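You operate a simulated robot arm through the tools that you are given. There is no shell and no other tool.

The job below is to be done with a simulated two-armed robot. You get a single attempt, and the scene is never put back.

Task
Aim the panel antenna as the site card says and lock the bracket.

Only the result counts: the job must be done as asked and must still hold three seconds after the hand-in. Knocking over, shifting, dropping, spilling or breaking anything else fails it.

Robot
Two 7-joint arms with fingered hands on one trunk that stands fixed in place. Base frame: the origin is at the foot of the trunk, x ahead of it, y to its left, z up. Lengths are in m, angles in rad, forces in N, time in s.
The left shoulder is at [0.07, 0.157, 1.314], the right one opposite. With the tool pointing down near the work surface each hand reaches from about 0.1 to 0.88 m from the base axis, measured 20 degrees to its own side. Payload 5 kg a hand.
Tool frame (each hand has its own): the origin (TCP) lies between the finger pads and is the grasp point; the fingertips stand 0.031 m ahead of it; z points along the fingers, y is the line along which they close. The gripper opens to 0.156 m; its body begins 0.088 m behind the TCP. The gripper is a hand of 4 fingers: y runs from the thumb to the fingers, the wrist lies at [0, 0, -0.249] in the tool frame.
Orientation is told as [roll, pitch, yaw] about the base's x, y, z axes, in that order, counted from this pose: with the fingers straight down and closing along the base's y, the tool's x points along the base's -x, its y along +y and its z along -z.

Tools
- The arms move only by the tool move_arm. It takes "left_series", "right_series" or both (then of equal length, played together; a hand with none holds still); each is a list of rows, each a list of 2 entries, a list of its own where there are three numbers: the shift along the tool's x, y, z in units of 150 mm (1.0 is 150 mm), then the turn, a rotation vector about the tool's x, y, z in units of 90 degrees (1.0 is 90 degrees). In form: [[[x, y, z], [rx, ry, rz]], ...]. A call has 1 to 20 rows; each row is the pose to reach, as a shift and turn from the pose commanded when the call began, along the tool's axes at that moment. A call with a number of a shift or a turn outside -1 to 1 is refused whole. Rows are played at 5 a second. More than 0.05 m and 0.15 rad between two rows, and nothing of the call is played. A pose out of reach is approached as far as the arm can. The call stops where the force on the tool passes 40 N (or 10 N more than at its start, if that is more) or the arm is blocked; 0.2 s more then pass. In this call time passes only in rows, and 0.2 s behind the last. The reply holds the time, the measured pose of the TCP, the force on the tool along the base axes, the opening and the grip force, in the units named above and with some noise, with the torque about the TCP (base axes, N m) and any sound that the robot's microphone picked up.
- Cameras (640 x 400 px; columns grow to the right, rows downward): "scene" is now at [0.1314, 0.0014, 1.5282]; the picture's right is [-0.00, -1.00, 0.00], its down [-0.71, 0.00, -0.70] and it looks along [0.70, -0.00, -0.71] (base axes); focal length 320 px, centre (320, 200). "left" rides on the left gripper at [-0.072, 0.002, -0.111] in its tool frame; the picture's right is [-0.02, -1.00, 0.00], its down [0.84, -0.02, -0.54] and it looks along [0.54, -0.01, 0.84] (tool axes); focal length 234 px, centre (320, 200). "right" rides on the right gripper at [0.072, 0.002, -0.111] in its tool frame; the picture's right is [-0.02, 1.00, 0.00], its down [-0.84, -0.02, -0.54] and it looks along [-0.54, -0.01, 0.84] (tool axes); focal length 234 px, centre (320, 200). There is no depth. A picture from a camera that has moved, and an enlarged one, comes with that camera's place and axes in the base frame and with its lens.
- capture(camera): a new picture of that camera. It takes no simulated time.
- raise_lower(by): slides the trunk up (or, below 0, down) by that many m; the arms and the scene camera ride with it, the base frame stays. It gives what a move gives, with no picture.
- set_fingers(finger1, finger2, finger3, thumb_bend, hand): sets how far each is bent, from 0 (flat) to 1 (curled in); at 0.3 the hand is open as for a grip, at 0.7 the pads meet at the TCP. One left out holds its place. A second passes; each finger stops where it meets its share of the squeeze, and holds until it gets a number again. It is the only way to open and close the hand. It gives what a move gives, with no picture; readings hold the bend of each and the force on the fingers (four entries, about 0 where the hand has none), thumb and palm.
- turn_head(pan, tilt): turns the head with the scene camera to pan (to the left, within 1.501 rad either way) and tilt (down, from -0.506 to 1.204), counted from straight ahead of the robot. It gives what a move gives.
- close_up(camera, box): a new picture of the part [left, top, right, bottom] of that camera's present view, enlarged. It takes no simulated time.
- hand_in(): hands the job in; it is judged then, once.

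Nothing tells you positions but the pictures and the camera data. Unless the task says otherwise, let go and move clear before handing in.

The tools are called after "Emit:" as name(argument=value, ...) on one line, values as JSON. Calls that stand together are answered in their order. move_arm: Moves the arms, as the interface text tells. Its arguments: {"type":"object","properties":{"left_series":{"type":"array","items":{"type":"array"}},"right_series":{"type":"array","items":{"type":"array"}}},"required":[]} The other tools are called the same way: raise_lower (by) moves the trunk up or down; set_fingers (finger1, finger2, finger3, thumb_bend, hand) moves the fingers one by one; turn_head (pan, tilt) turns the head that bears the scene camera; capture (camera) takes a picture; close_up (camera, box) takes an enlarged picture of a part of a camera's view; hand_in () hands the job in.

At the start:

```text
time_s: 0.0
left_eef_pos: [0.5502, 0.3257, 1.188]
left_ee_rot: [0.0, 0.0, 0.0]
left_ft_force: [-0.2, 0.2, 0.0]
left_torque: [0.0, -0.06, -0.01]
left_opening: 0.1558
left_grasp_force: 0.0
left_shape: jaw
left_bend: [0.3, 0.3, 0.3, 0.3]
left_finger forces: [0.1, 0.0, 0.1, 0.0, 0.1, 0.1]
right_eef_pos: [0.5059, -0.1706, 1.1992]
right_ee_rot: [0.0, 0.0, 0.002]
right_ft_force: [0.4, 0.4, 0.5]
right_torque: [-0.02, -0.01, 0.01]
right_opening: 0.1561
right_grasp_force: 0.0
right_shape: jaw
right_bend: [0.3, 0.3, 0.3, 0.3]
right_finger forces: [0.0, 0.1, 0.0, 0.1, 0.0, 0.0]
trunk travel left (down, up): [-0.7, 0.24]
head pan, tilt (commanded): [-0.003, 0.792]
```

scene: 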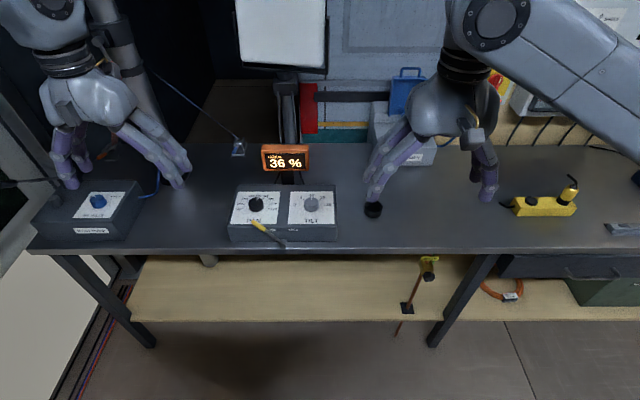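
right: 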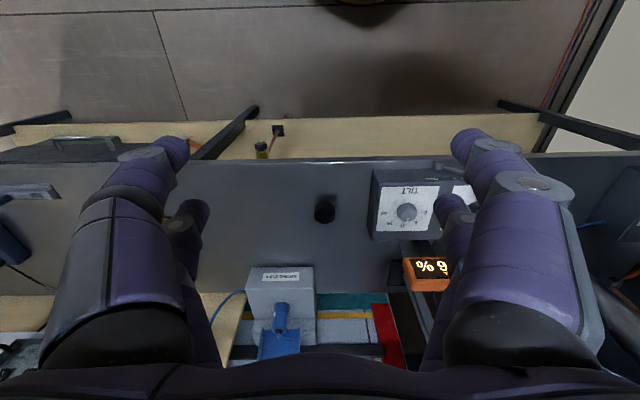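
left: 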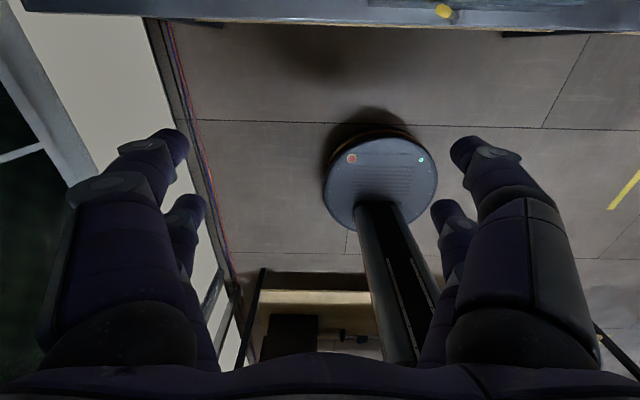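

I see a bench with a control box with two knobs (one labelled TILT), a 36 % display, a box on the left with a blue knob, and a panel antenna behind the bench. I'll look around closely before touching anything, starting with the site card.

Emit:
close_up(camera="scene", box=[220, 130, 350, 250])

Emit:
close_up(camera="scene", box=[20, 120, 200, 250])

Emit:
close_up(camera="scene", box=[480, 0, 640, 100])

Emit:
close_up(camera="scene", box=[220, 0, 460, 150])

```text
3.33 times, centred on (285, 190) of scene
camera zoom: at [0.1314, 0.0014, 1.5282], right [0.0, -1.0, 0.0], down [-0.71, 0.0, -0.7], along [0.7, 0.0, -0.71], focal length 1067 px, centre (437, 233)
```

zoom: 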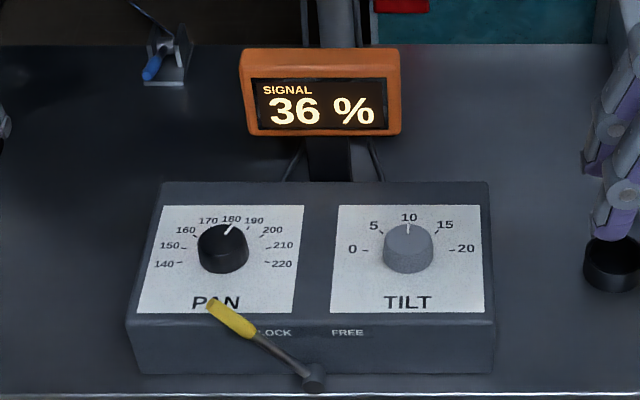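

```text
3.08 times, centred on (110, 185) of scene
camera zoom: at [0.1314, 0.0014, 1.5282], right [0.0, -1.0, 0.0], down [-0.71, 0.0, -0.7], along [0.7, 0.0, -0.71], focal length 985 px, centre (966, 246)
```

zoom: 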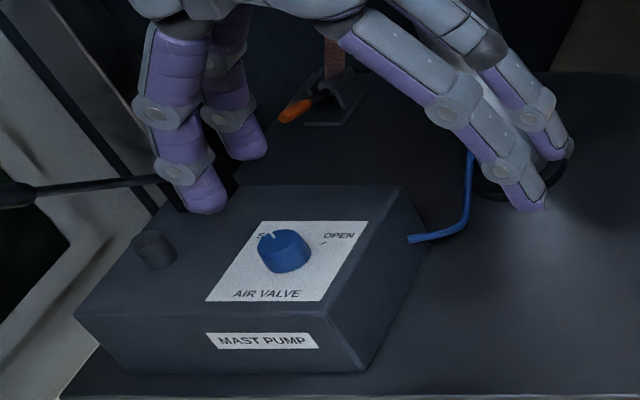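

```text
4.00 times, centred on (560, 50) of scene
camera zoom: at [0.1314, 0.0014, 1.5282], right [0.0, -1.0, 0.0], down [-0.71, 0.0, -0.7], along [0.7, 0.0, -0.71], focal length 1280 px, centre (-640, 800)
```

zoom: 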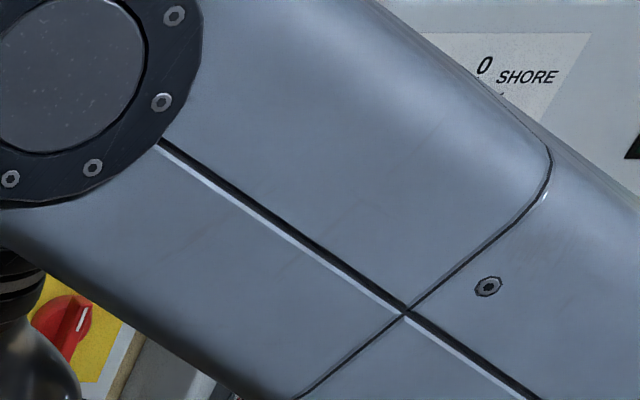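

```text
2.67 times, centred on (340, 75) of scene
camera zoom: at [0.1314, 0.0014, 1.5282], right [0.0, -1.0, 0.0], down [-0.71, 0.0, -0.7], along [0.7, 0.0, -0.71], focal length 854 px, centre (267, 533)
```

zoom: 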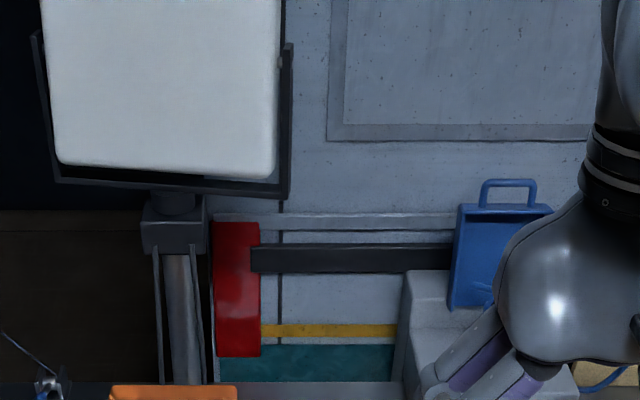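

I see a PAN knob (at about 180), a TILT knob (at about 10), a yellow lever pointing to LOCK, and an air-valve pump box. I still need to find the site card, so I'll turn the head around.

Emit:
turn_head(pan=0.0, tilt=0.2)

Emit:
capture(camera="scene")

Emit:
turn_head(pan=-0.9, tilt=0.4)

Emit:
capture(camera="scene")

Emit:
turn_head(pan=0.9, tilt=0.4)

Emit:
capture(camera="scene")

```text
time_s: 1.0
left_eef_pos: [0.5493, 0.3255, 1.1882]
left_ee_rot: [-0.002, 0.0, 0.001]
left_ft_force: [0.3, 0.7, -0.6]
left_torque: [0.02, 0.03, 0.02]
left_opening: 0.1559
left_grasp_force: 0.0
left_shape: jaw
left_bend: [0.3, 0.3, 0.3, 0.3]
left_finger forces: [0.0, 0.1, 0.0, 0.1, 0.0, 0.0]
right_eef_pos: [0.5066, -0.1707, 1.2005]
right_ee_rot: [0.001, -0.001, 0.002]
right_ft_force: [-0.1, -0.1, 0.5]
right_torque: [0.02, 0.01, -0.01]
right_opening: 0.156
right_grasp_force: 0.1
right_shape: jaw
right_bend: [0.3, 0.3, 0.3, 0.3]
right_finger forces: [0.0, 0.0, 0.0, 0.0, 0.1, 0.0]
trunk travel left (down, up): [-0.7, 0.24]
head pan, tilt (commanded): [0.0, 0.201]
```

```text
taken
camera scene: at [0.1436, 0.0016, 1.5812], right [0.0, -1.0, 0.0], down [-0.2, 0.0, -0.98], along [0.98, 0.0, -0.2], focal length 320 px, centre (320, 200)
```

scene: 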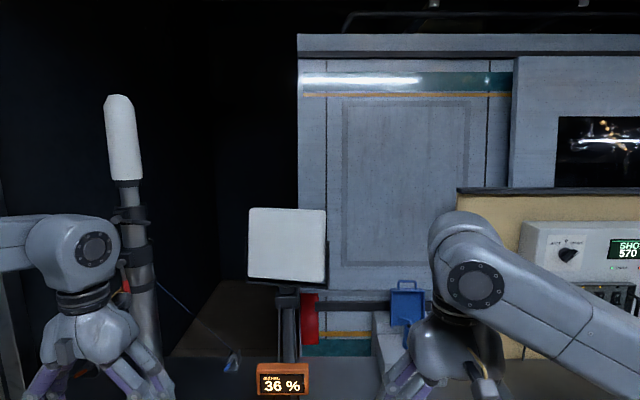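

```text
time_s: 2.2
left_eef_pos: [0.5503, 0.3232, 1.1869]
left_ee_rot: [0.001, 0.0, 0.0]
left_ft_force: [1.1, 0.5, -0.8]
left_torque: [-0.01, -0.03, 0.0]
left_opening: 0.1558
left_grasp_force: 0.0
left_shape: jaw
left_bend: [0.3, 0.3, 0.3, 0.3]
left_finger forces: [0.0, 0.0, 0.0, 0.0, 0.0, 0.1]
right_eef_pos: [0.5071, -0.1709, 1.1995]
right_ee_rot: [0.001, 0.001, 0.0]
right_ft_force: [0.2, -0.2, 0.1]
right_torque: [-0.01, -0.02, 0.0]
right_opening: 0.1557
right_grasp_force: 0.0
right_shape: jaw
right_bend: [0.3, 0.3, 0.3, 0.3]
right_finger forces: [0.1, 0.1, 0.0, 0.0, 0.1, 0.0]
trunk travel left (down, up): [-0.7, 0.24]
head pan, tilt (commanded): [-0.901, 0.4]
```

```text
taken
camera scene: at [0.1081, -0.0709, 1.5628], right [-0.78, -0.62, 0.0], down [-0.24, 0.3, -0.92], along [0.57, -0.72, -0.39], focal length 320 px, centre (320, 200)
```

scene: 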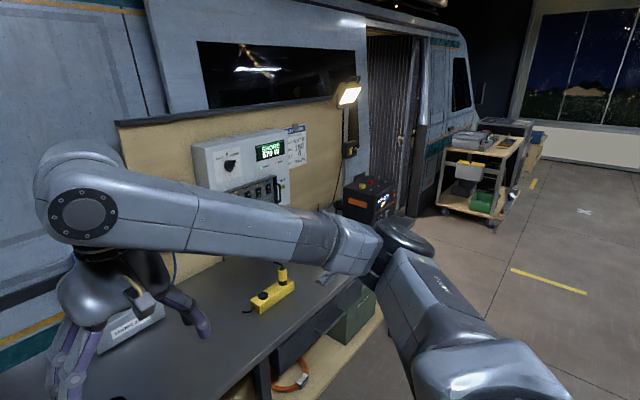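

```text
time_s: 4.0
left_eef_pos: [0.5495, 0.324, 1.1876]
left_ee_rot: [0.0, -0.001, 0.0]
left_ft_force: [-0.5, 0.5, -0.3]
left_torque: [-0.02, 0.0, -0.01]
left_opening: 0.1557
left_grasp_force: 0.0
left_shape: jaw
left_bend: [0.3, 0.3, 0.3, 0.3]
left_finger forces: [0.0, 0.0, 0.1, 0.0, 0.0, 0.1]
right_eef_pos: [0.5063, -0.1703, 1.1998]
right_ee_rot: [0.001, 0.002, -0.001]
right_ft_force: [-0.4, 0.8, 0.5]
right_torque: [-0.01, 0.03, 0.02]
right_opening: 0.1558
right_grasp_force: 0.1
right_shape: jaw
right_bend: [0.3, 0.3, 0.3, 0.3]
right_finger forces: [0.1, 0.1, 0.0, 0.0, 0.0, 0.0]
trunk travel left (down, up): [-0.7, 0.24]
head pan, tilt (commanded): [0.901, 0.4]
```

```text
taken
camera scene: at [0.1081, 0.0742, 1.5627], right [0.78, -0.62, 0.0], down [-0.24, -0.3, -0.92], along [0.57, 0.72, -0.39], focal length 320 px, centre (320, 200)
```

scene: 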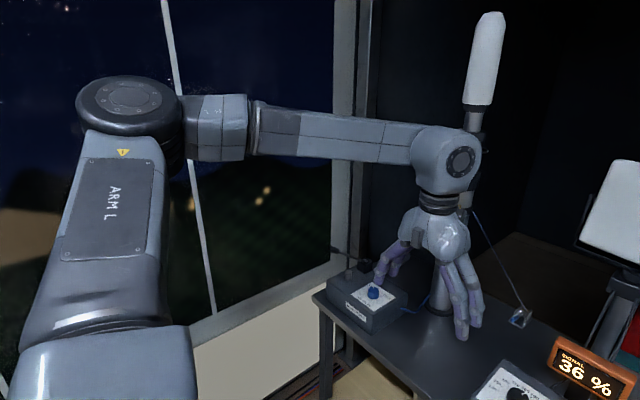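

There is a paper sheet on the board beside the shore-power panel; I take it to be the site card. I'll turn to it and enlarge.

Emit:
turn_head(pan=-0.95, tilt=0.3)

Emit:
close_up(camera="scene", box=[285, 145, 345, 215])

Emit:
close_up(camera="scene", box=[190, 130, 350, 250])

```text
time_s: 5.8
left_eef_pos: [0.5484, 0.3234, 1.1875]
left_ee_rot: [-0.001, 0.001, 0.001]
left_ft_force: [-0.1, -0.4, -0.2]
left_torque: [0.02, 0.0, -0.02]
left_opening: 0.1561
left_grasp_force: 0.0
left_shape: jaw
left_bend: [0.3, 0.3, 0.3, 0.3]
left_finger forces: [0.0, 0.0, 0.0, 0.0, 0.0, 0.0]
right_eef_pos: [0.5068, -0.1701, 1.2006]
right_ee_rot: [0.0, -0.001, 0.0]
right_ft_force: [0.3, 0.4, -1.1]
right_torque: [0.0, 0.0, 0.01]
right_opening: 0.1558
right_grasp_force: 0.1
right_shape: jaw
right_bend: [0.3, 0.3, 0.3, 0.3]
right_finger forces: [0.0, 0.0, 0.0, 0.1, 0.0, 0.0]
trunk travel left (down, up): [-0.7, 0.24]
head pan, tilt (commanded): [-0.949, 0.3]
```

```text
5.71 times, centred on (315, 180) of scene
camera zoom: at [0.1049, -0.0743, 1.572], right [-0.81, -0.58, 0.0], down [-0.17, 0.24, -0.96], along [0.56, -0.78, -0.3], focal length 1829 px, centre (349, 314)
```

zoom: 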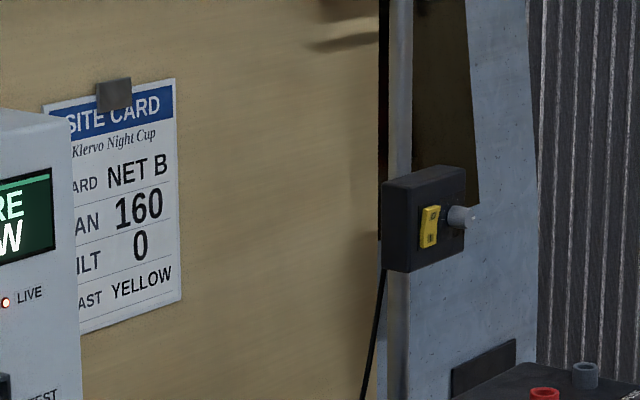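

```text
3.33 times, centred on (270, 190) of scene
camera zoom: at [0.1049, -0.0743, 1.572], right [-0.81, -0.58, 0.0], down [-0.17, 0.24, -0.96], along [0.56, -0.78, -0.3], focal length 1067 px, centre (487, 233)
```

zoom: 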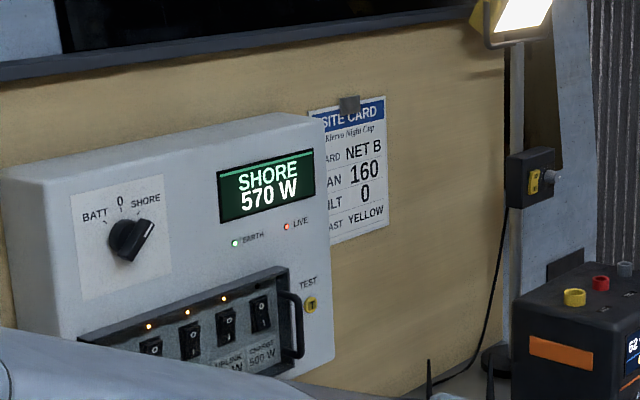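

The site card reads NET B, PAN 160, TILT 0, MAST YELLOW. The control box shows PAN at about 180 and TILT at about 10, with the lever at LOCK. I'll raise the trunk to get a second viewpoint and triangulate the box.

Emit:
turn_head(pan=0.0, tilt=0.8)

Emit:
close_up(camera="scene", box=[220, 170, 350, 250])

Emit:
raise_lower(by=0.22)

Emit:
capture(camera="scene")

Emit:
capture(camera="right")

```text
time_s: 7.0
left_eef_pos: [0.5488, 0.3247, 1.1878]
left_ee_rot: [0.0, 0.001, 0.001]
left_ft_force: [0.2, -0.6, 0.0]
left_torque: [-0.01, 0.04, 0.02]
left_opening: 0.156
left_grasp_force: 0.0
left_shape: jaw
left_bend: [0.3, 0.3, 0.3, 0.3]
left_finger forces: [0.1, 0.1, 0.0, 0.1, 0.0, 0.0]
right_eef_pos: [0.5074, -0.1703, 1.2002]
right_ee_rot: [-0.001, 0.0, -0.002]
right_ft_force: [0.1, -0.4, -0.5]
right_torque: [-0.02, 0.02, 0.01]
right_opening: 0.1557
right_grasp_force: 0.0
right_shape: jaw
right_bend: [0.3, 0.3, 0.3, 0.3]
right_finger forces: [0.0, 0.1, 0.0, 0.1, 0.0, 0.0]
trunk travel left (down, up): [-0.7, 0.24]
head pan, tilt (commanded): [0.0, 0.799]
```

```text
4.92 times, centred on (285, 210) of scene
camera zoom: at [0.1312, 0.0015, 1.5277], right [0.0, -1.0, 0.0], down [-0.72, 0.0, -0.7], along [0.7, 0.0, -0.72], focal length 1576 px, centre (492, 151)
```

zoom: 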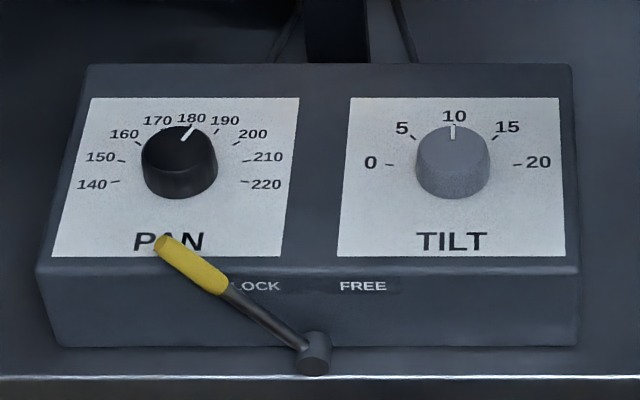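

```text
time_s: 9.4
left_eef_pos: [0.5503, 0.3234, 1.4084]
left_ee_rot: [0.0, 0.0, -0.001]
left_ft_force: [-0.6, 0.1, -0.4]
left_torque: [0.0, 0.02, -0.01]
left_opening: 0.156
left_grasp_force: 0.0
left_shape: jaw
left_bend: [0.3, 0.3, 0.3, 0.3]
left_finger forces: [0.0, 0.1, 0.0, 0.0, 0.1, 0.0]
right_eef_pos: [0.5059, -0.1702, 1.4193]
right_ee_rot: [0.0, -0.001, 0.0]
right_ft_force: [-0.2, -0.6, -0.7]
right_torque: [-0.03, 0.02, 0.02]
right_opening: 0.156
right_grasp_force: 0.1
right_shape: jaw
right_bend: [0.3, 0.3, 0.3, 0.3]
right_finger forces: [0.2, 0.1, 0.1, 0.1, 0.0, 0.0]
trunk travel left (down, up): [-0.92, 0.02]
head pan, tilt (commanded): [0.0, 0.799]
```

```text
taken
camera scene: at [0.1312, 0.0016, 1.7476], right [0.0, -1.0, 0.0], down [-0.72, 0.0, -0.7], along [0.7, 0.0, -0.72], focal length 320 px, centre (320, 200)
```

scene: 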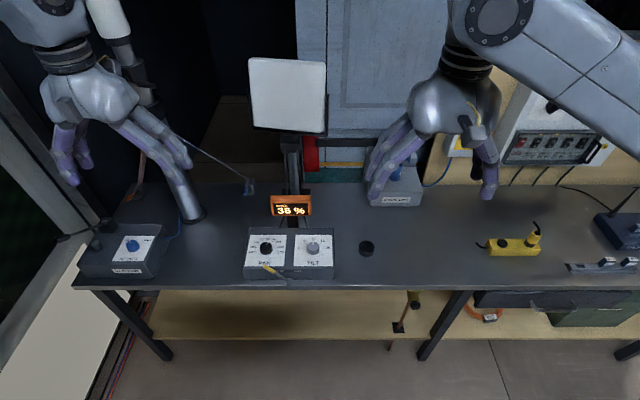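

```text
taken
camera right: at [0.4341, -0.1679, 1.5308], right [0.02, 1.0, 0.0], down [0.84, -0.02, 0.54], along [0.54, -0.01, -0.84], focal length 234 px, centre (320, 200)
```

right: 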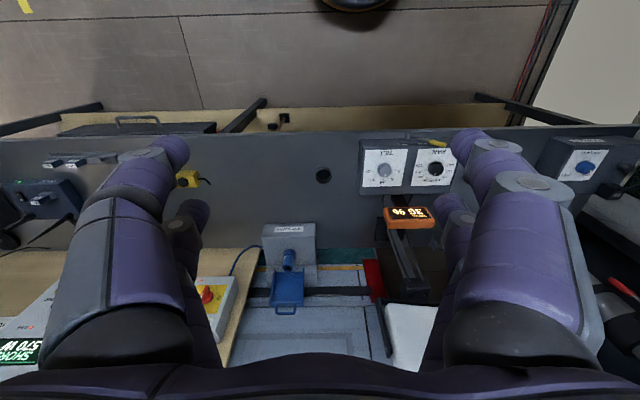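

The box sits in front of me, with PAN on the left and TILT on the right. I'll enlarge the new view for triangulation and for the dial ticks.

Emit:
close_up(camera="scene", box=[235, 190, 345, 285])

Emit:
close_up(camera="right", box=[350, 120, 470, 230])

Emit:
close_up(camera="scene", box=[70, 170, 270, 290])

Emit:
close_up(camera="scene", box=[350, 150, 640, 280])

```text
4.21 times, centred on (290, 238) of scene
camera zoom: at [0.1312, 0.0016, 1.7476], right [0.0, -1.0, 0.0], down [-0.72, 0.0, -0.7], along [0.7, 0.0, -0.72], focal length 1348 px, centre (446, 42)
```

zoom: 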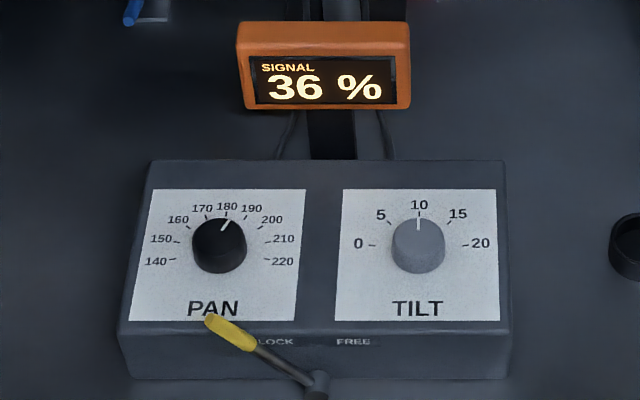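

```text
3.64 times, centred on (410, 175) of right
camera zoom: at [0.4341, -0.1679, 1.5308], right [0.02, 1.0, 0.0], down [0.84, -0.02, 0.54], along [0.54, -0.01, -0.84], focal length 852 px, centre (-7, 291)
```

zoom: 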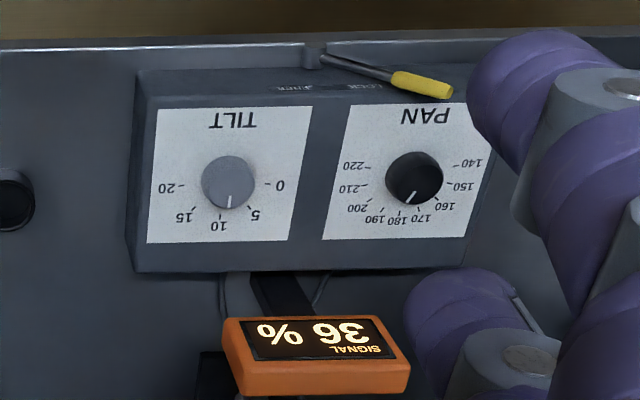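

```text
3.20 times, centred on (170, 230) of scene
camera zoom: at [0.1312, 0.0016, 1.7476], right [0.0, -1.0, 0.0], down [-0.72, 0.0, -0.7], along [0.7, 0.0, -0.72], focal length 1024 px, centre (800, 104)
```

zoom: 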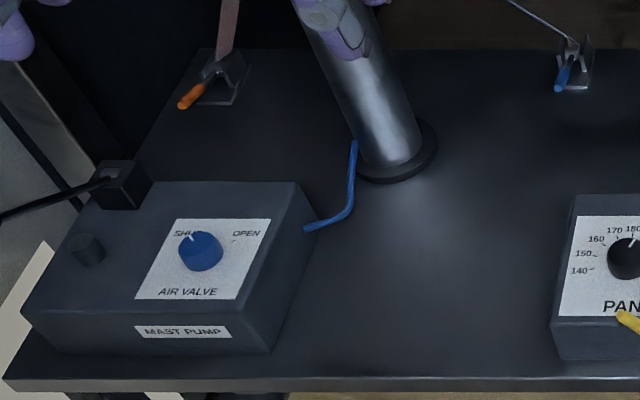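

```text
2.21 times, centred on (495, 215) of scene
camera zoom: at [0.1312, 0.0016, 1.7476], right [0.0, -1.0, 0.0], down [-0.72, 0.0, -0.7], along [0.7, 0.0, -0.72], focal length 706 px, centre (-66, 167)
```

zoom: 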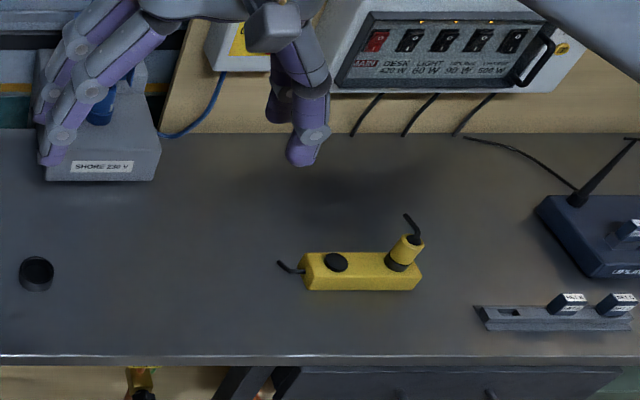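

I've triangulated the panel face at about z≈0.866, the TILT knob near [0.762, 0.024] and the PAN knob near y≈0.17. Next I'll look closely at the hands to see how the fingers sit.

Emit:
close_up(camera="scene", box=[20, 20, 220, 200])

Emit:
close_up(camera="scene", box=[340, 60, 520, 220])

Emit:
capture(camera="left")

```text
2.22 times, centred on (120, 110) of scene
camera zoom: at [0.1312, 0.0016, 1.7476], right [0.0, -1.0, 0.0], down [-0.72, 0.0, -0.7], along [0.7, 0.0, -0.72], focal length 711 px, centre (764, 400)
```

zoom: 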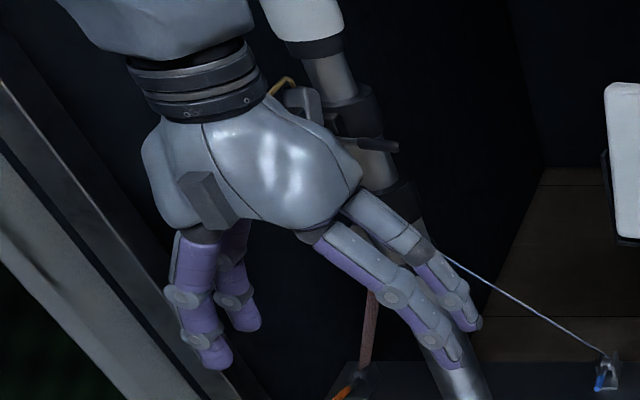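

```text
2.50 times, centred on (430, 140) of scene
camera zoom: at [0.1312, 0.0016, 1.7476], right [0.0, -1.0, 0.0], down [-0.72, 0.0, -0.7], along [0.7, 0.0, -0.72], focal length 800 px, centre (45, 350)
```

zoom: 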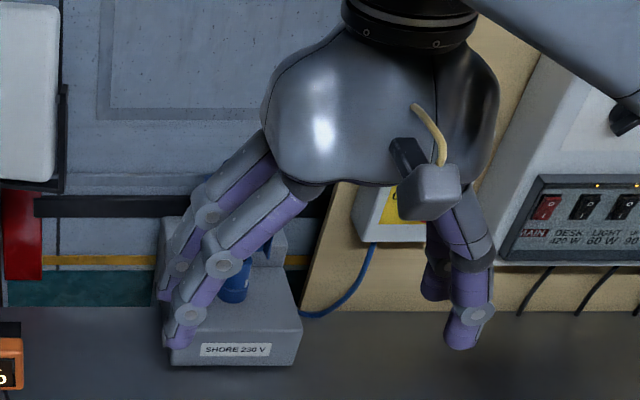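

```text
taken
camera left: at [0.6214, 0.3265, 1.5187], right [0.02, -1.0, 0.0], down [-0.84, -0.02, 0.54], along [-0.54, -0.01, -0.84], focal length 234 px, centre (320, 200)
```

left: 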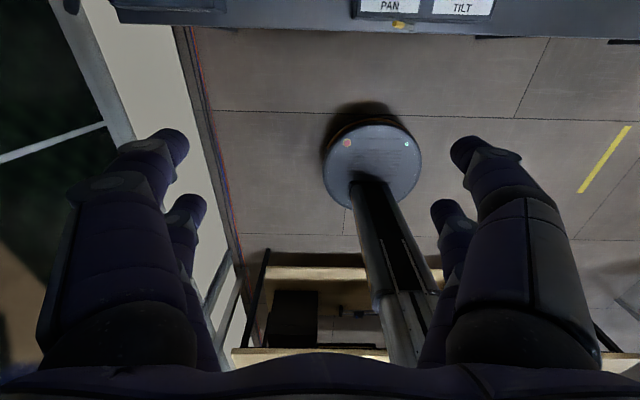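

Each hand seems to have two digits on each side. I'll check which finger number drives which digit with the right hand while it's high in free air.

Emit:
set_fingers(hand="right", finger1=0.6)

Emit:
capture(camera="right")

Emit:
set_fingers(hand="right", finger1=0.3, finger2=0.6)

Emit:
capture(camera="right")

Emit:
set_fingers(hand="right", finger2=0.3, finger3=0.6)

Emit:
capture(camera="right")

Emit:
set_fingers(hand="right", finger3=0.3, thumb_bend=0.6)

Emit:
capture(camera="right")

```text
time_s: 10.4
left_eef_pos: [0.5499, 0.3252, 1.4074]
left_ee_rot: [-0.001, 0.0, -0.001]
left_ft_force: [-0.4, 0.8, 0.3]
left_torque: [0.0, 0.0, 0.01]
left_opening: 0.1558
left_grasp_force: 0.0
left_shape: jaw
left_bend: [0.3, 0.3, 0.3, 0.3]
left_finger forces: [0.0, 0.0, 0.0, 0.1, 0.1, 0.0]
right_eef_pos: [0.5057, -0.17, 1.4201]
right_ee_rot: [0.0, 0.001, -0.001]
right_ft_force: [-0.5, 0.4, 0.1]
right_torque: [-0.01, 0.03, 0.0]
right_opening: 0.1013
right_grasp_force: 0.0
right_shape: fingers
right_bend: [0.6, 0.3, 0.3, 0.3]
right_finger forces: [0.0, 0.0, 0.1, 0.1, 0.0, 0.0]
trunk travel left (down, up): [-0.92, 0.02]
head pan, tilt (commanded): [0.0, 0.799]
```

```text
taken
camera right: at [0.4341, -0.1679, 1.5309], right [0.02, 1.0, 0.0], down [0.84, -0.02, 0.54], along [0.54, -0.01, -0.84], focal length 234 px, centre (320, 200)
```

right: 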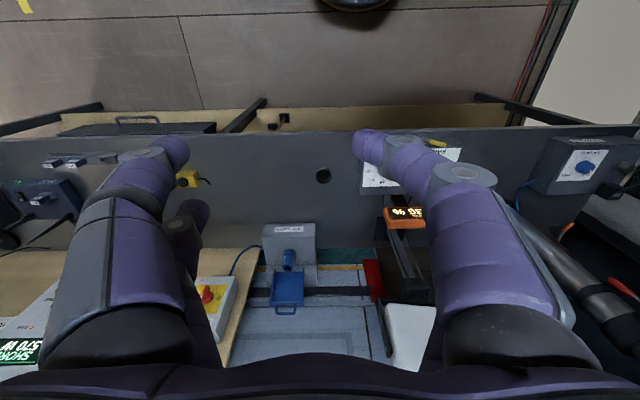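

```text
time_s: 11.4
left_eef_pos: [0.549, 0.3255, 1.4079]
left_ee_rot: [0.001, 0.0, 0.001]
left_ft_force: [-0.5, 0.1, -0.4]
left_torque: [0.04, 0.0, -0.04]
left_opening: 0.156
left_grasp_force: 0.1
left_shape: jaw
left_bend: [0.3, 0.3, 0.3, 0.3]
left_finger forces: [0.0, 0.0, 0.1, 0.1, 0.0, 0.1]
right_eef_pos: [0.5067, -0.1702, 1.4207]
right_ee_rot: [-0.001, 0.0, -0.001]
right_ft_force: [0.6, 0.7, 0.3]
right_torque: [-0.03, -0.02, 0.03]
right_opening: 0.1598
right_grasp_force: 0.0
right_shape: fingers
right_bend: [0.3, 0.6, 0.3, 0.3]
right_finger forces: [0.1, 0.1, 0.0, 0.0, 0.1, 0.1]
trunk travel left (down, up): [-0.92, 0.02]
head pan, tilt (commanded): [0.0, 0.799]
```

```text
taken
camera right: at [0.4341, -0.1679, 1.5309], right [0.02, 1.0, 0.0], down [0.84, -0.02, 0.54], along [0.54, -0.01, -0.84], focal length 234 px, centre (320, 200)
```

right: 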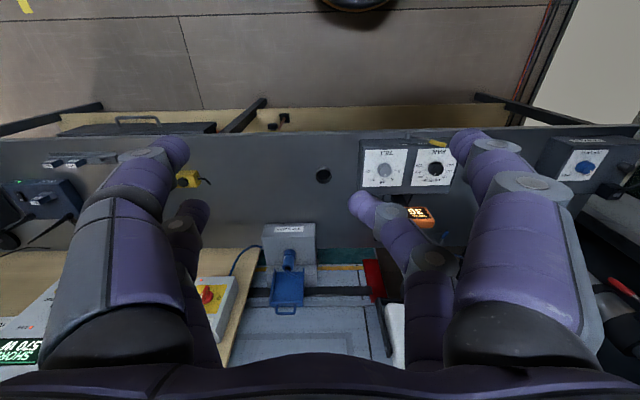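

```text
time_s: 12.4
left_eef_pos: [0.5494, 0.3243, 1.408]
left_ee_rot: [0.001, 0.001, 0.0]
left_ft_force: [0.4, 0.1, -0.4]
left_torque: [-0.02, 0.02, 0.03]
left_opening: 0.1559
left_grasp_force: 0.2
left_shape: jaw
left_bend: [0.3, 0.3, 0.3, 0.3]
left_finger forces: [0.1, 0.1, 0.1, 0.0, 0.1, 0.0]
right_eef_pos: [0.5071, -0.1697, 1.4197]
right_ee_rot: [-0.001, -0.001, -0.001]
right_ft_force: [-0.2, 0.3, 0.0]
right_torque: [-0.01, -0.02, 0.0]
right_opening: 0.1596
right_grasp_force: 0.0
right_shape: fingers
right_bend: [0.3, 0.3, 0.6, 0.3]
right_finger forces: [0.0, 0.0, 0.0, 0.0, 0.0, 0.1]
trunk travel left (down, up): [-0.92, 0.02]
head pan, tilt (commanded): [0.0, 0.799]
```

```text
taken
camera right: at [0.4341, -0.1679, 1.5309], right [0.02, 1.0, 0.0], down [0.84, -0.02, 0.54], along [0.54, -0.01, -0.84], focal length 234 px, centre (320, 200)
```

right: 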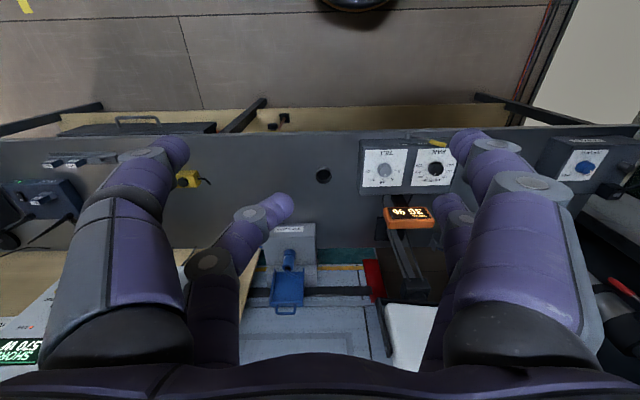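

```text
time_s: 13.4
left_eef_pos: [0.5501, 0.3238, 1.4081]
left_ee_rot: [-0.001, 0.001, 0.001]
left_ft_force: [-1.3, 0.2, 0.1]
left_torque: [-0.03, -0.02, -0.01]
left_opening: 0.1559
left_grasp_force: 0.0
left_shape: jaw
left_bend: [0.3, 0.3, 0.3, 0.3]
left_finger forces: [0.0, 0.1, 0.0, 0.0, 0.0, 0.0]
right_eef_pos: [0.5065, -0.1711, 1.4183]
right_ee_rot: [0.0, -0.001, 0.001]
right_ft_force: [-0.3, -0.9, 0.4]
right_torque: [0.0, -0.01, -0.01]
right_opening: 0.1008
right_grasp_force: 0.1
right_shape: fingers
right_bend: [0.3, 0.3, 0.3, 0.6]
right_finger forces: [0.0, 0.0, 0.0, 0.0, 0.0, 0.1]
trunk travel left (down, up): [-0.92, 0.02]
head pan, tilt (commanded): [0.0, 0.799]
```

```text
taken
camera right: at [0.4341, -0.1679, 1.5309], right [0.02, 1.0, 0.0], down [0.84, -0.02, 0.54], along [0.54, -0.01, -0.84], focal length 234 px, centre (320, 200)
```

right: 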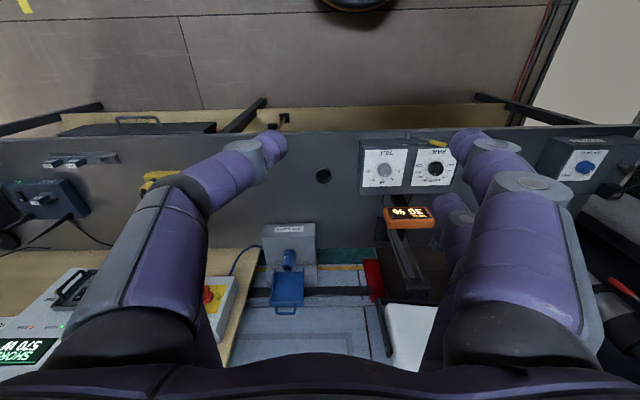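

The mapping is clear: finger1 and finger2 sit on the +y side, thumb and finger3 on the −y side, as two pairs about 0.04 m apart along tool x. I'll lower the trunk back to where it was and close the left hand into a probe to push the lever from LOCK to FREE.

Emit:
set_fingers(hand="right", thumb_bend=0.3)

Emit:
set_fingers(hand="left", finger1=0.7, finger2=0.7, finger3=0.7, thumb_bend=0.7)

Emit:
raise_lower(by=-0.2)

Emit:
capture(camera="left")

Emit:
capture(camera="scene")

```text
time_s: 14.4
left_eef_pos: [0.5486, 0.3245, 1.407]
left_ee_rot: [0.0, 0.0, 0.0]
left_ft_force: [0.5, -0.2, -0.2]
left_torque: [-0.02, 0.0, 0.01]
left_opening: 0.156
left_grasp_force: 0.1
left_shape: jaw
left_bend: [0.3, 0.3, 0.3, 0.3]
left_finger forces: [0.0, 0.0, 0.0, 0.0, 0.0, 0.0]
right_eef_pos: [0.5058, -0.1709, 1.4203]
right_ee_rot: [0.0, 0.0, 0.0]
right_ft_force: [1.0, 0.5, 0.0]
right_torque: [-0.01, -0.02, -0.01]
right_opening: 0.1591
right_grasp_force: 0.0
right_shape: fingers
right_bend: [0.3, 0.3, 0.3, 0.3]
right_finger forces: [0.1, 0.1, 0.1, 0.0, 0.0, 0.1]
trunk travel left (down, up): [-0.92, 0.02]
head pan, tilt (commanded): [0.0, 0.799]
```

```text
time_s: 15.4
left_eef_pos: [0.5493, 0.3234, 1.4076]
left_ee_rot: [0.0, 0.0, -0.001]
left_ft_force: [1.1, -0.2, -0.1]
left_torque: [0.0, 0.02, 0.01]
left_opening: 0.0049
left_grasp_force: 0.0
left_shape: fingers
left_bend: [0.7, 0.7, 0.7, 0.7]
left_finger forces: [0.0, 0.0, 0.0, 0.1, 0.0, 0.1]
right_eef_pos: [0.5062, -0.1696, 1.4199]
right_ee_rot: [0.0, 0.001, 0.001]
right_ft_force: [0.4, -0.6, 0.2]
right_torque: [-0.02, 0.03, 0.01]
right_opening: 0.1595
right_grasp_force: 0.0
right_shape: fingers
right_bend: [0.3, 0.3, 0.3, 0.3]
right_finger forces: [0.0, 0.0, 0.0, 0.0, 0.0, 0.1]
trunk travel left (down, up): [-0.92, 0.02]
head pan, tilt (commanded): [0.0, 0.799]
```

```text
time_s: 17.6
left_eef_pos: [0.5493, 0.3245, 1.2078]
left_ee_rot: [0.001, 0.0, -0.001]
left_ft_force: [-0.1, 0.1, 0.7]
left_torque: [0.0, -0.01, -0.03]
left_opening: 0.0047
left_grasp_force: 0.1
left_shape: fingers
left_bend: [0.7, 0.7, 0.7, 0.7]
left_finger forces: [0.0, 0.0, 0.0, 0.0, 0.0, 0.0]
right_eef_pos: [0.5061, -0.1701, 1.2203]
right_ee_rot: [-0.001, 0.001, 0.0]
right_ft_force: [0.5, -0.6, 0.3]
right_torque: [0.01, -0.01, 0.0]
right_opening: 0.1596
right_grasp_force: 0.0
right_shape: fingers
right_bend: [0.3, 0.3, 0.3, 0.3]
right_finger forces: [0.1, 0.0, 0.1, 0.0, 0.0, 0.0]
trunk travel left (down, up): [-0.72, 0.22]
head pan, tilt (commanded): [0.0, 0.799]
```

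```text
taken
camera left: at [0.6212, 0.3264, 1.319], right [0.02, -1.0, 0.0], down [-0.84, -0.02, 0.54], along [-0.54, -0.01, -0.84], focal length 234 px, centre (320, 200)
```

left: 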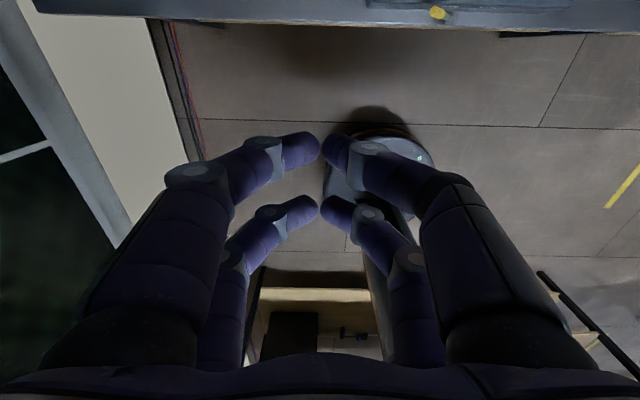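

```text
taken
camera scene: at [0.1309, 0.0016, 1.5477], right [0.0, -1.0, 0.0], down [-0.72, 0.0, -0.7], along [0.7, 0.0, -0.72], focal length 320 px, centre (320, 200)
```

scene: 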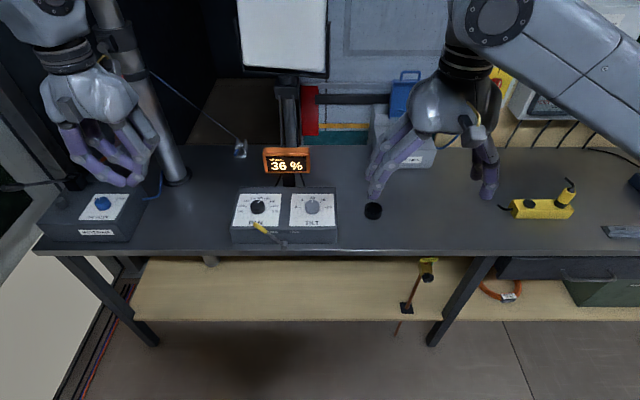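

Both hands are clear of everything. I'll reopen the left hand to straddle the lever rather than push with the bulky closed knuckles, and refine the lever's place from this view first.

Emit:
close_up(camera="scene", box=[225, 185, 345, 255])

Emit:
close_up(camera="scene", box=[235, 210, 305, 255])

Emit:
set_fingers(hand="left", finger1=0.4, finger2=0.4, finger3=0.4, thumb_bend=0.4)

Emit:
move_arm(left_series=[[[-0.1, -0.2, 0.0], [0, 0, 0]], [[-0.2, -0.4, 0.0], [0, 0, 0]], [[-0.3, -0.6, 0.0], [0, 0, 0]], [[-0.4, -0.8, 0.0], [0, 0, 0]], [[-0.5, -1.0, 0.0], [0, 0, 0]]])

Emit:
capture(camera="scene")

Emit:
capture(camera="left")

```text
5.33 times, centred on (285, 220) of scene
camera zoom: at [0.1309, 0.0016, 1.5477], right [0.0, -1.0, 0.0], down [-0.72, 0.0, -0.7], along [0.7, 0.0, -0.72], focal length 1707 px, centre (507, 93)
```

zoom: 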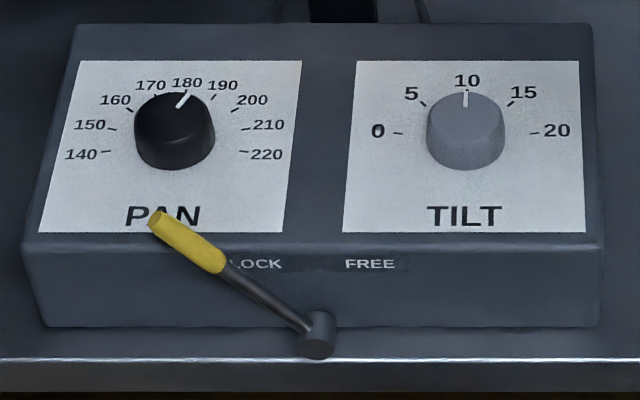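

```text
8.89 times, centred on (270, 232) of scene
camera zoom: at [0.1309, 0.0016, 1.5477], right [0.0, -1.0, 0.0], down [-0.72, 0.0, -0.7], along [0.7, 0.0, -0.72], focal length 2845 px, centre (764, -89)
```

zoom: 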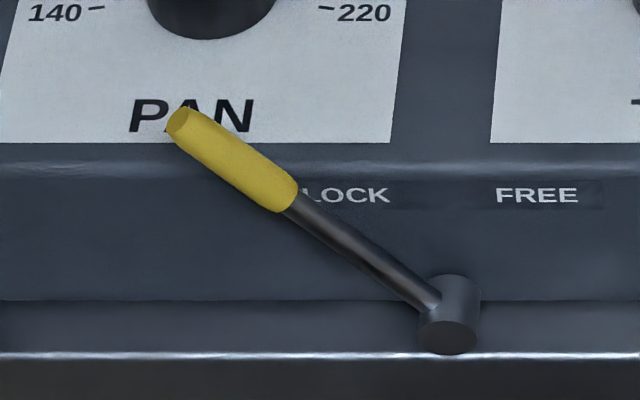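

```text
time_s: 18.6
left_eef_pos: [0.5493, 0.3248, 1.2079]
left_ee_rot: [-0.001, 0.0, -0.001]
left_ft_force: [0.1, -0.4, 0.3]
left_torque: [0.01, -0.02, -0.01]
left_opening: 0.1206
left_grasp_force: 0.0
left_shape: fingers
left_bend: [0.4, 0.4, 0.4, 0.4]
left_finger forces: [0.0, 0.0, 0.1, 0.1, 0.0, 0.0]
right_eef_pos: [0.5058, -0.171, 1.2196]
right_ee_rot: [0.0, -0.001, 0.001]
right_ft_force: [0.0, -1.0, 0.8]
right_torque: [0.01, -0.01, -0.02]
right_opening: 0.1596
right_grasp_force: 0.0
right_shape: fingers
right_bend: [0.3, 0.3, 0.3, 0.3]
right_finger forces: [0.0, 0.1, 0.0, 0.0, 0.0, 0.0]
trunk travel left (down, up): [-0.72, 0.22]
head pan, tilt (commanded): [0.0, 0.799]
```

```text
time_s: 19.8
left_eef_pos: [0.6255, 0.1716, 1.208]
left_ee_rot: [0.0, 0.0, 0.002]
left_ft_force: [0.0, -0.6, 0.1]
left_torque: [0.01, 0.04, 0.01]
left_opening: 0.1206
left_grasp_force: 0.0
left_shape: fingers
left_bend: [0.4, 0.4, 0.4, 0.4]
left_finger forces: [0.0, 0.1, 0.0, 0.0, 0.0, 0.0]
right_eef_pos: [0.5085, -0.1717, 1.2191]
right_ee_rot: [0.002, 0.003, 0.002]
right_ft_force: [-0.1, 1.0, 1.1]
right_torque: [0.02, -0.02, 0.01]
right_opening: 0.1597
right_grasp_force: 0.0
right_shape: fingers
right_bend: [0.3, 0.3, 0.3, 0.3]
right_finger forces: [0.0, 0.0, 0.0, 0.0, 0.1, 0.0]
trunk travel left (down, up): [-0.72, 0.22]
head pan, tilt (commanded): [0.0, 0.799]
```

```text
taken
camera scene: at [0.1328, -0.0004, 1.5475], right [0.0, -1.0, 0.0], down [-0.72, 0.0, -0.7], along [0.7, 0.0, -0.72], focal length 320 px, centre (320, 200)
```

scene: 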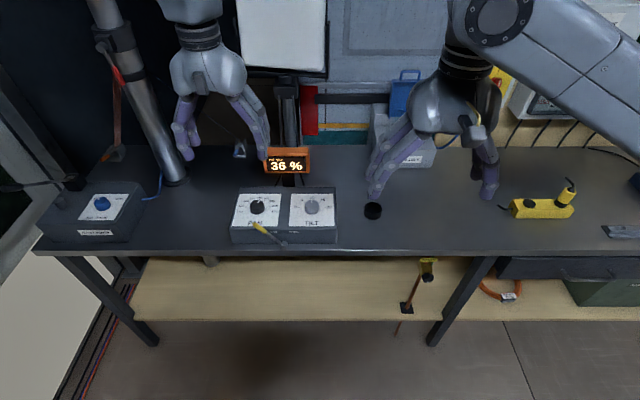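

```text
taken
camera left: at [0.6977, 0.1747, 1.3188], right [0.03, -1.0, 0.0], down [-0.84, -0.02, 0.55], along [-0.55, -0.01, -0.84], focal length 234 px, centre (320, 200)
```

left: 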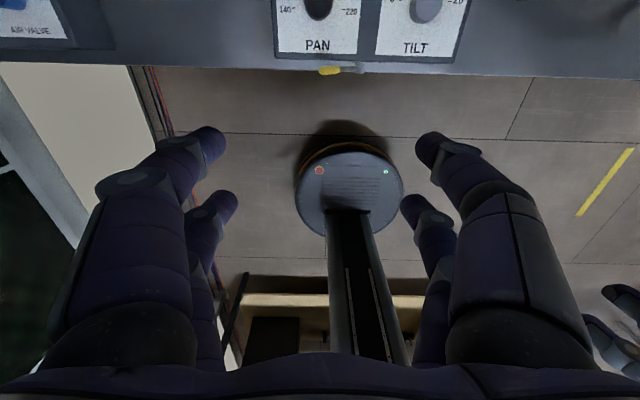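

The lever tip is near [0.67, 0.174, 0.90] and its hub near [0.67, 0.10, 0.815], so it should swing in the plane x≈0.67. I'll bring the left hand above the lever with one finger pair lined up on that plane and check before going lower.

Emit:
move_arm(left_series=[[[-0.05, -0.01, 0.2], [0, 0, 0]], [[-0.1, -0.02, 0.4], [0, 0, 0]], [[-0.15, -0.03, 0.6], [0, 0, 0]], [[-0.16, -0.04, 0.8], [0, 0, 0]], [[-0.16, -0.05, 1.0], [0, 0, 0]]])

Emit:
capture(camera="scene")

Emit:
capture(camera="left")

```text
time_s: 20.9
left_eef_pos: [0.6495, 0.1654, 1.0556]
left_ee_rot: [-0.001, 0.0, 0.001]
left_ft_force: [0.9, 1.1, -0.5]
left_torque: [0.03, 0.02, -0.01]
left_opening: 0.121
left_grasp_force: 0.0
left_shape: fingers
left_bend: [0.4, 0.4, 0.4, 0.4]
left_finger forces: [0.0, 0.0, 0.0, 0.0, 0.0, 0.0]
right_eef_pos: [0.5074, -0.1696, 1.2196]
right_ee_rot: [0.0, 0.002, 0.0]
right_ft_force: [0.1, -0.2, 0.4]
right_torque: [0.02, 0.03, 0.0]
right_opening: 0.1596
right_grasp_force: 0.2
right_shape: fingers
right_bend: [0.3, 0.3, 0.3, 0.3]
right_finger forces: [0.0, 0.0, 0.0, 0.0, 0.1, 0.0]
trunk travel left (down, up): [-0.72, 0.22]
head pan, tilt (commanded): [0.0, 0.799]
```

```text
taken
camera scene: at [0.1324, 0.0015, 1.5476], right [0.0, -1.0, 0.0], down [-0.72, 0.0, -0.7], along [0.7, 0.0, -0.72], focal length 320 px, centre (320, 200)
```

scene: 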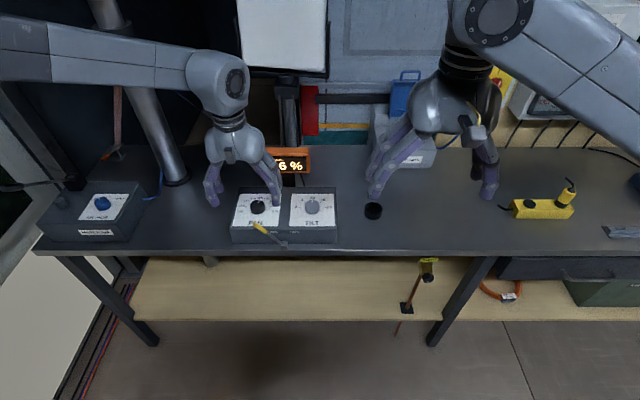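

```text
taken
camera left: at [0.7216, 0.169, 1.1674], right [0.03, -1.0, 0.0], down [-0.84, -0.02, 0.54], along [-0.54, -0.01, -0.84], focal length 234 px, centre (320, 200)
```

left: 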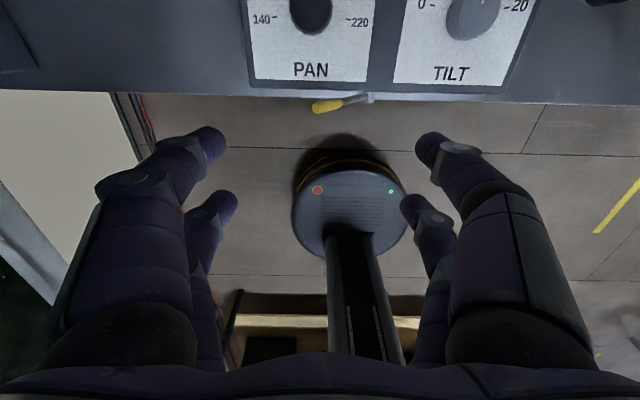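

The near finger pair and the lever line up at x≈0.67. I'll descend so the lever tip sits between the fingertips.

Emit:
move_arm(left_series=[[[0, 0, 0.2], [0, 0, 0]], [[0, 0, 0.4], [0, 0, 0]], [[0, 0, 0.6], [0, 0, 0]], [[0, 0, 0.75], [0, 0, 0]], [[0, 0, 0.88], [0, 0, 0]], [[0, 0, 1.0], [0, 0, 0]]])

Emit:
capture(camera="left")

Emit:
close_up(camera="scene", box=[180, 120, 360, 260])

```text
time_s: 22.4
left_eef_pos: [0.6243, 0.1875, 0.9347]
left_ee_rot: [-0.002, -0.002, 0.001]
left_ft_force: [-1.0, 1.2, -0.3]
left_torque: [-0.02, -0.01, -0.01]
left_opening: 0.1207
left_grasp_force: 0.0
left_shape: fingers
left_bend: [0.4, 0.4, 0.4, 0.4]
left_finger forces: [0.0, 0.0, 0.0, 0.0, 0.0, 0.0]
left hand out of reach, approached as far as the arm can: row 3, 4, 5, 6
right_eef_pos: [0.5055, -0.1701, 1.2195]
right_ee_rot: [0.0, 0.0, 0.0]
right_ft_force: [0.0, -0.6, 0.6]
right_torque: [0.01, -0.03, 0.0]
right_opening: 0.1596
right_grasp_force: 0.2
right_shape: fingers
right_bend: [0.3, 0.3, 0.3, 0.3]
right_finger forces: [0.0, 0.1, 0.1, 0.1, 0.0, 0.1]
trunk travel left (down, up): [-0.72, 0.22]
head pan, tilt (commanded): [0.0, 0.799]
```

```text
taken
camera left: at [0.6964, 0.19, 1.0473], right [0.03, -1.0, 0.0], down [-0.84, -0.02, 0.54], along [-0.54, -0.01, -0.84], focal length 234 px, centre (320, 200)
```

left: 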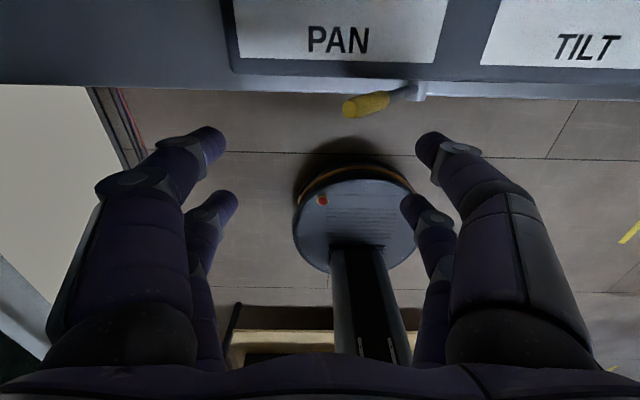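

```text
2.86 times, centred on (270, 190) of scene
camera zoom: at [0.1308, 0.0018, 1.5477], right [0.0, -1.0, 0.0], down [-0.72, 0.0, -0.7], along [0.7, 0.0, -0.72], focal length 914 px, centre (463, 229)
```

zoom: 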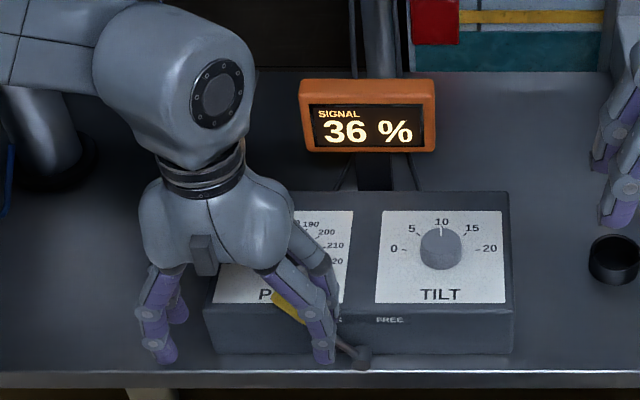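

That pose is out of reach at this trunk height. I'll raise both hands clear and then lower the trunk so the arms work in a comfortable band.

Emit:
move_arm(left_series=[[[0, 0, -0.25], [0, 0, 0]], [[0, 0, -0.5], [0, 0, 0]], [[0, 0, -0.75], [0, 0, 0]], [[0, 0, -1.0], [0, 0, 0]]], right_series=[[[0, 0, -0.25], [0, 0, 0]], [[0, 0, -0.5], [0, 0, 0]], [[0, 0, -0.75], [0, 0, 0]], [[0, 0, -1.0], [0, 0, 0]]])

Emit:
move_arm(left_series=[[[0, 0, -0.25], [0, 0, 0]], [[0, 0, -0.5], [0, 0, 0]], [[0, 0, -0.75], [0, 0, 0]], [[0, 0, -1.0], [0, 0, 0]]])

```text
time_s: 23.4
left_eef_pos: [0.6221, 0.1871, 1.087]
left_ee_rot: [0.0, -0.002, 0.001]
left_ft_force: [0.2, -0.5, 0.2]
left_torque: [0.01, 0.0, -0.03]
left_opening: 0.1207
left_grasp_force: 0.0
left_shape: fingers
left_bend: [0.4, 0.4, 0.4, 0.4]
left_finger forces: [0.0, 0.0, 0.0, 0.1, 0.0, 0.0]
right_eef_pos: [0.5039, -0.1706, 1.3708]
right_ee_rot: [-0.002, -0.002, -0.001]
right_ft_force: [0.4, 0.5, -0.7]
right_torque: [-0.03, -0.05, 0.01]
right_opening: 0.1597
right_grasp_force: 0.0
right_shape: fingers
right_bend: [0.3, 0.3, 0.3, 0.3]
right_finger forces: [0.0, 0.1, 0.0, 0.1, 0.1, 0.0]
trunk travel left (down, up): [-0.72, 0.22]
head pan, tilt (commanded): [0.0, 0.799]
```

```text
time_s: 24.4
left_eef_pos: [0.6241, 0.1864, 1.2349]
left_ee_rot: [0.0, -0.001, 0.0]
left_ft_force: [-0.9, -0.6, -0.5]
left_torque: [0.05, -0.01, 0.01]
left_opening: 0.1205
left_grasp_force: 0.1
left_shape: fingers
left_bend: [0.4, 0.4, 0.4, 0.4]
left_finger forces: [0.0, 0.0, 0.1, 0.0, 0.0, 0.0]
right_eef_pos: [0.5056, -0.1723, 1.3695]
right_ee_rot: [0.001, 0.0, 0.0]
right_ft_force: [-0.7, 0.7, 0.5]
right_torque: [0.01, 0.01, 0.05]
right_opening: 0.1598
right_grasp_force: 0.2
right_shape: fingers
right_bend: [0.3, 0.3, 0.3, 0.3]
right_finger forces: [0.0, 0.0, 0.0, 0.0, 0.0, 0.1]
trunk travel left (down, up): [-0.72, 0.22]
head pan, tilt (commanded): [0.0, 0.799]
```

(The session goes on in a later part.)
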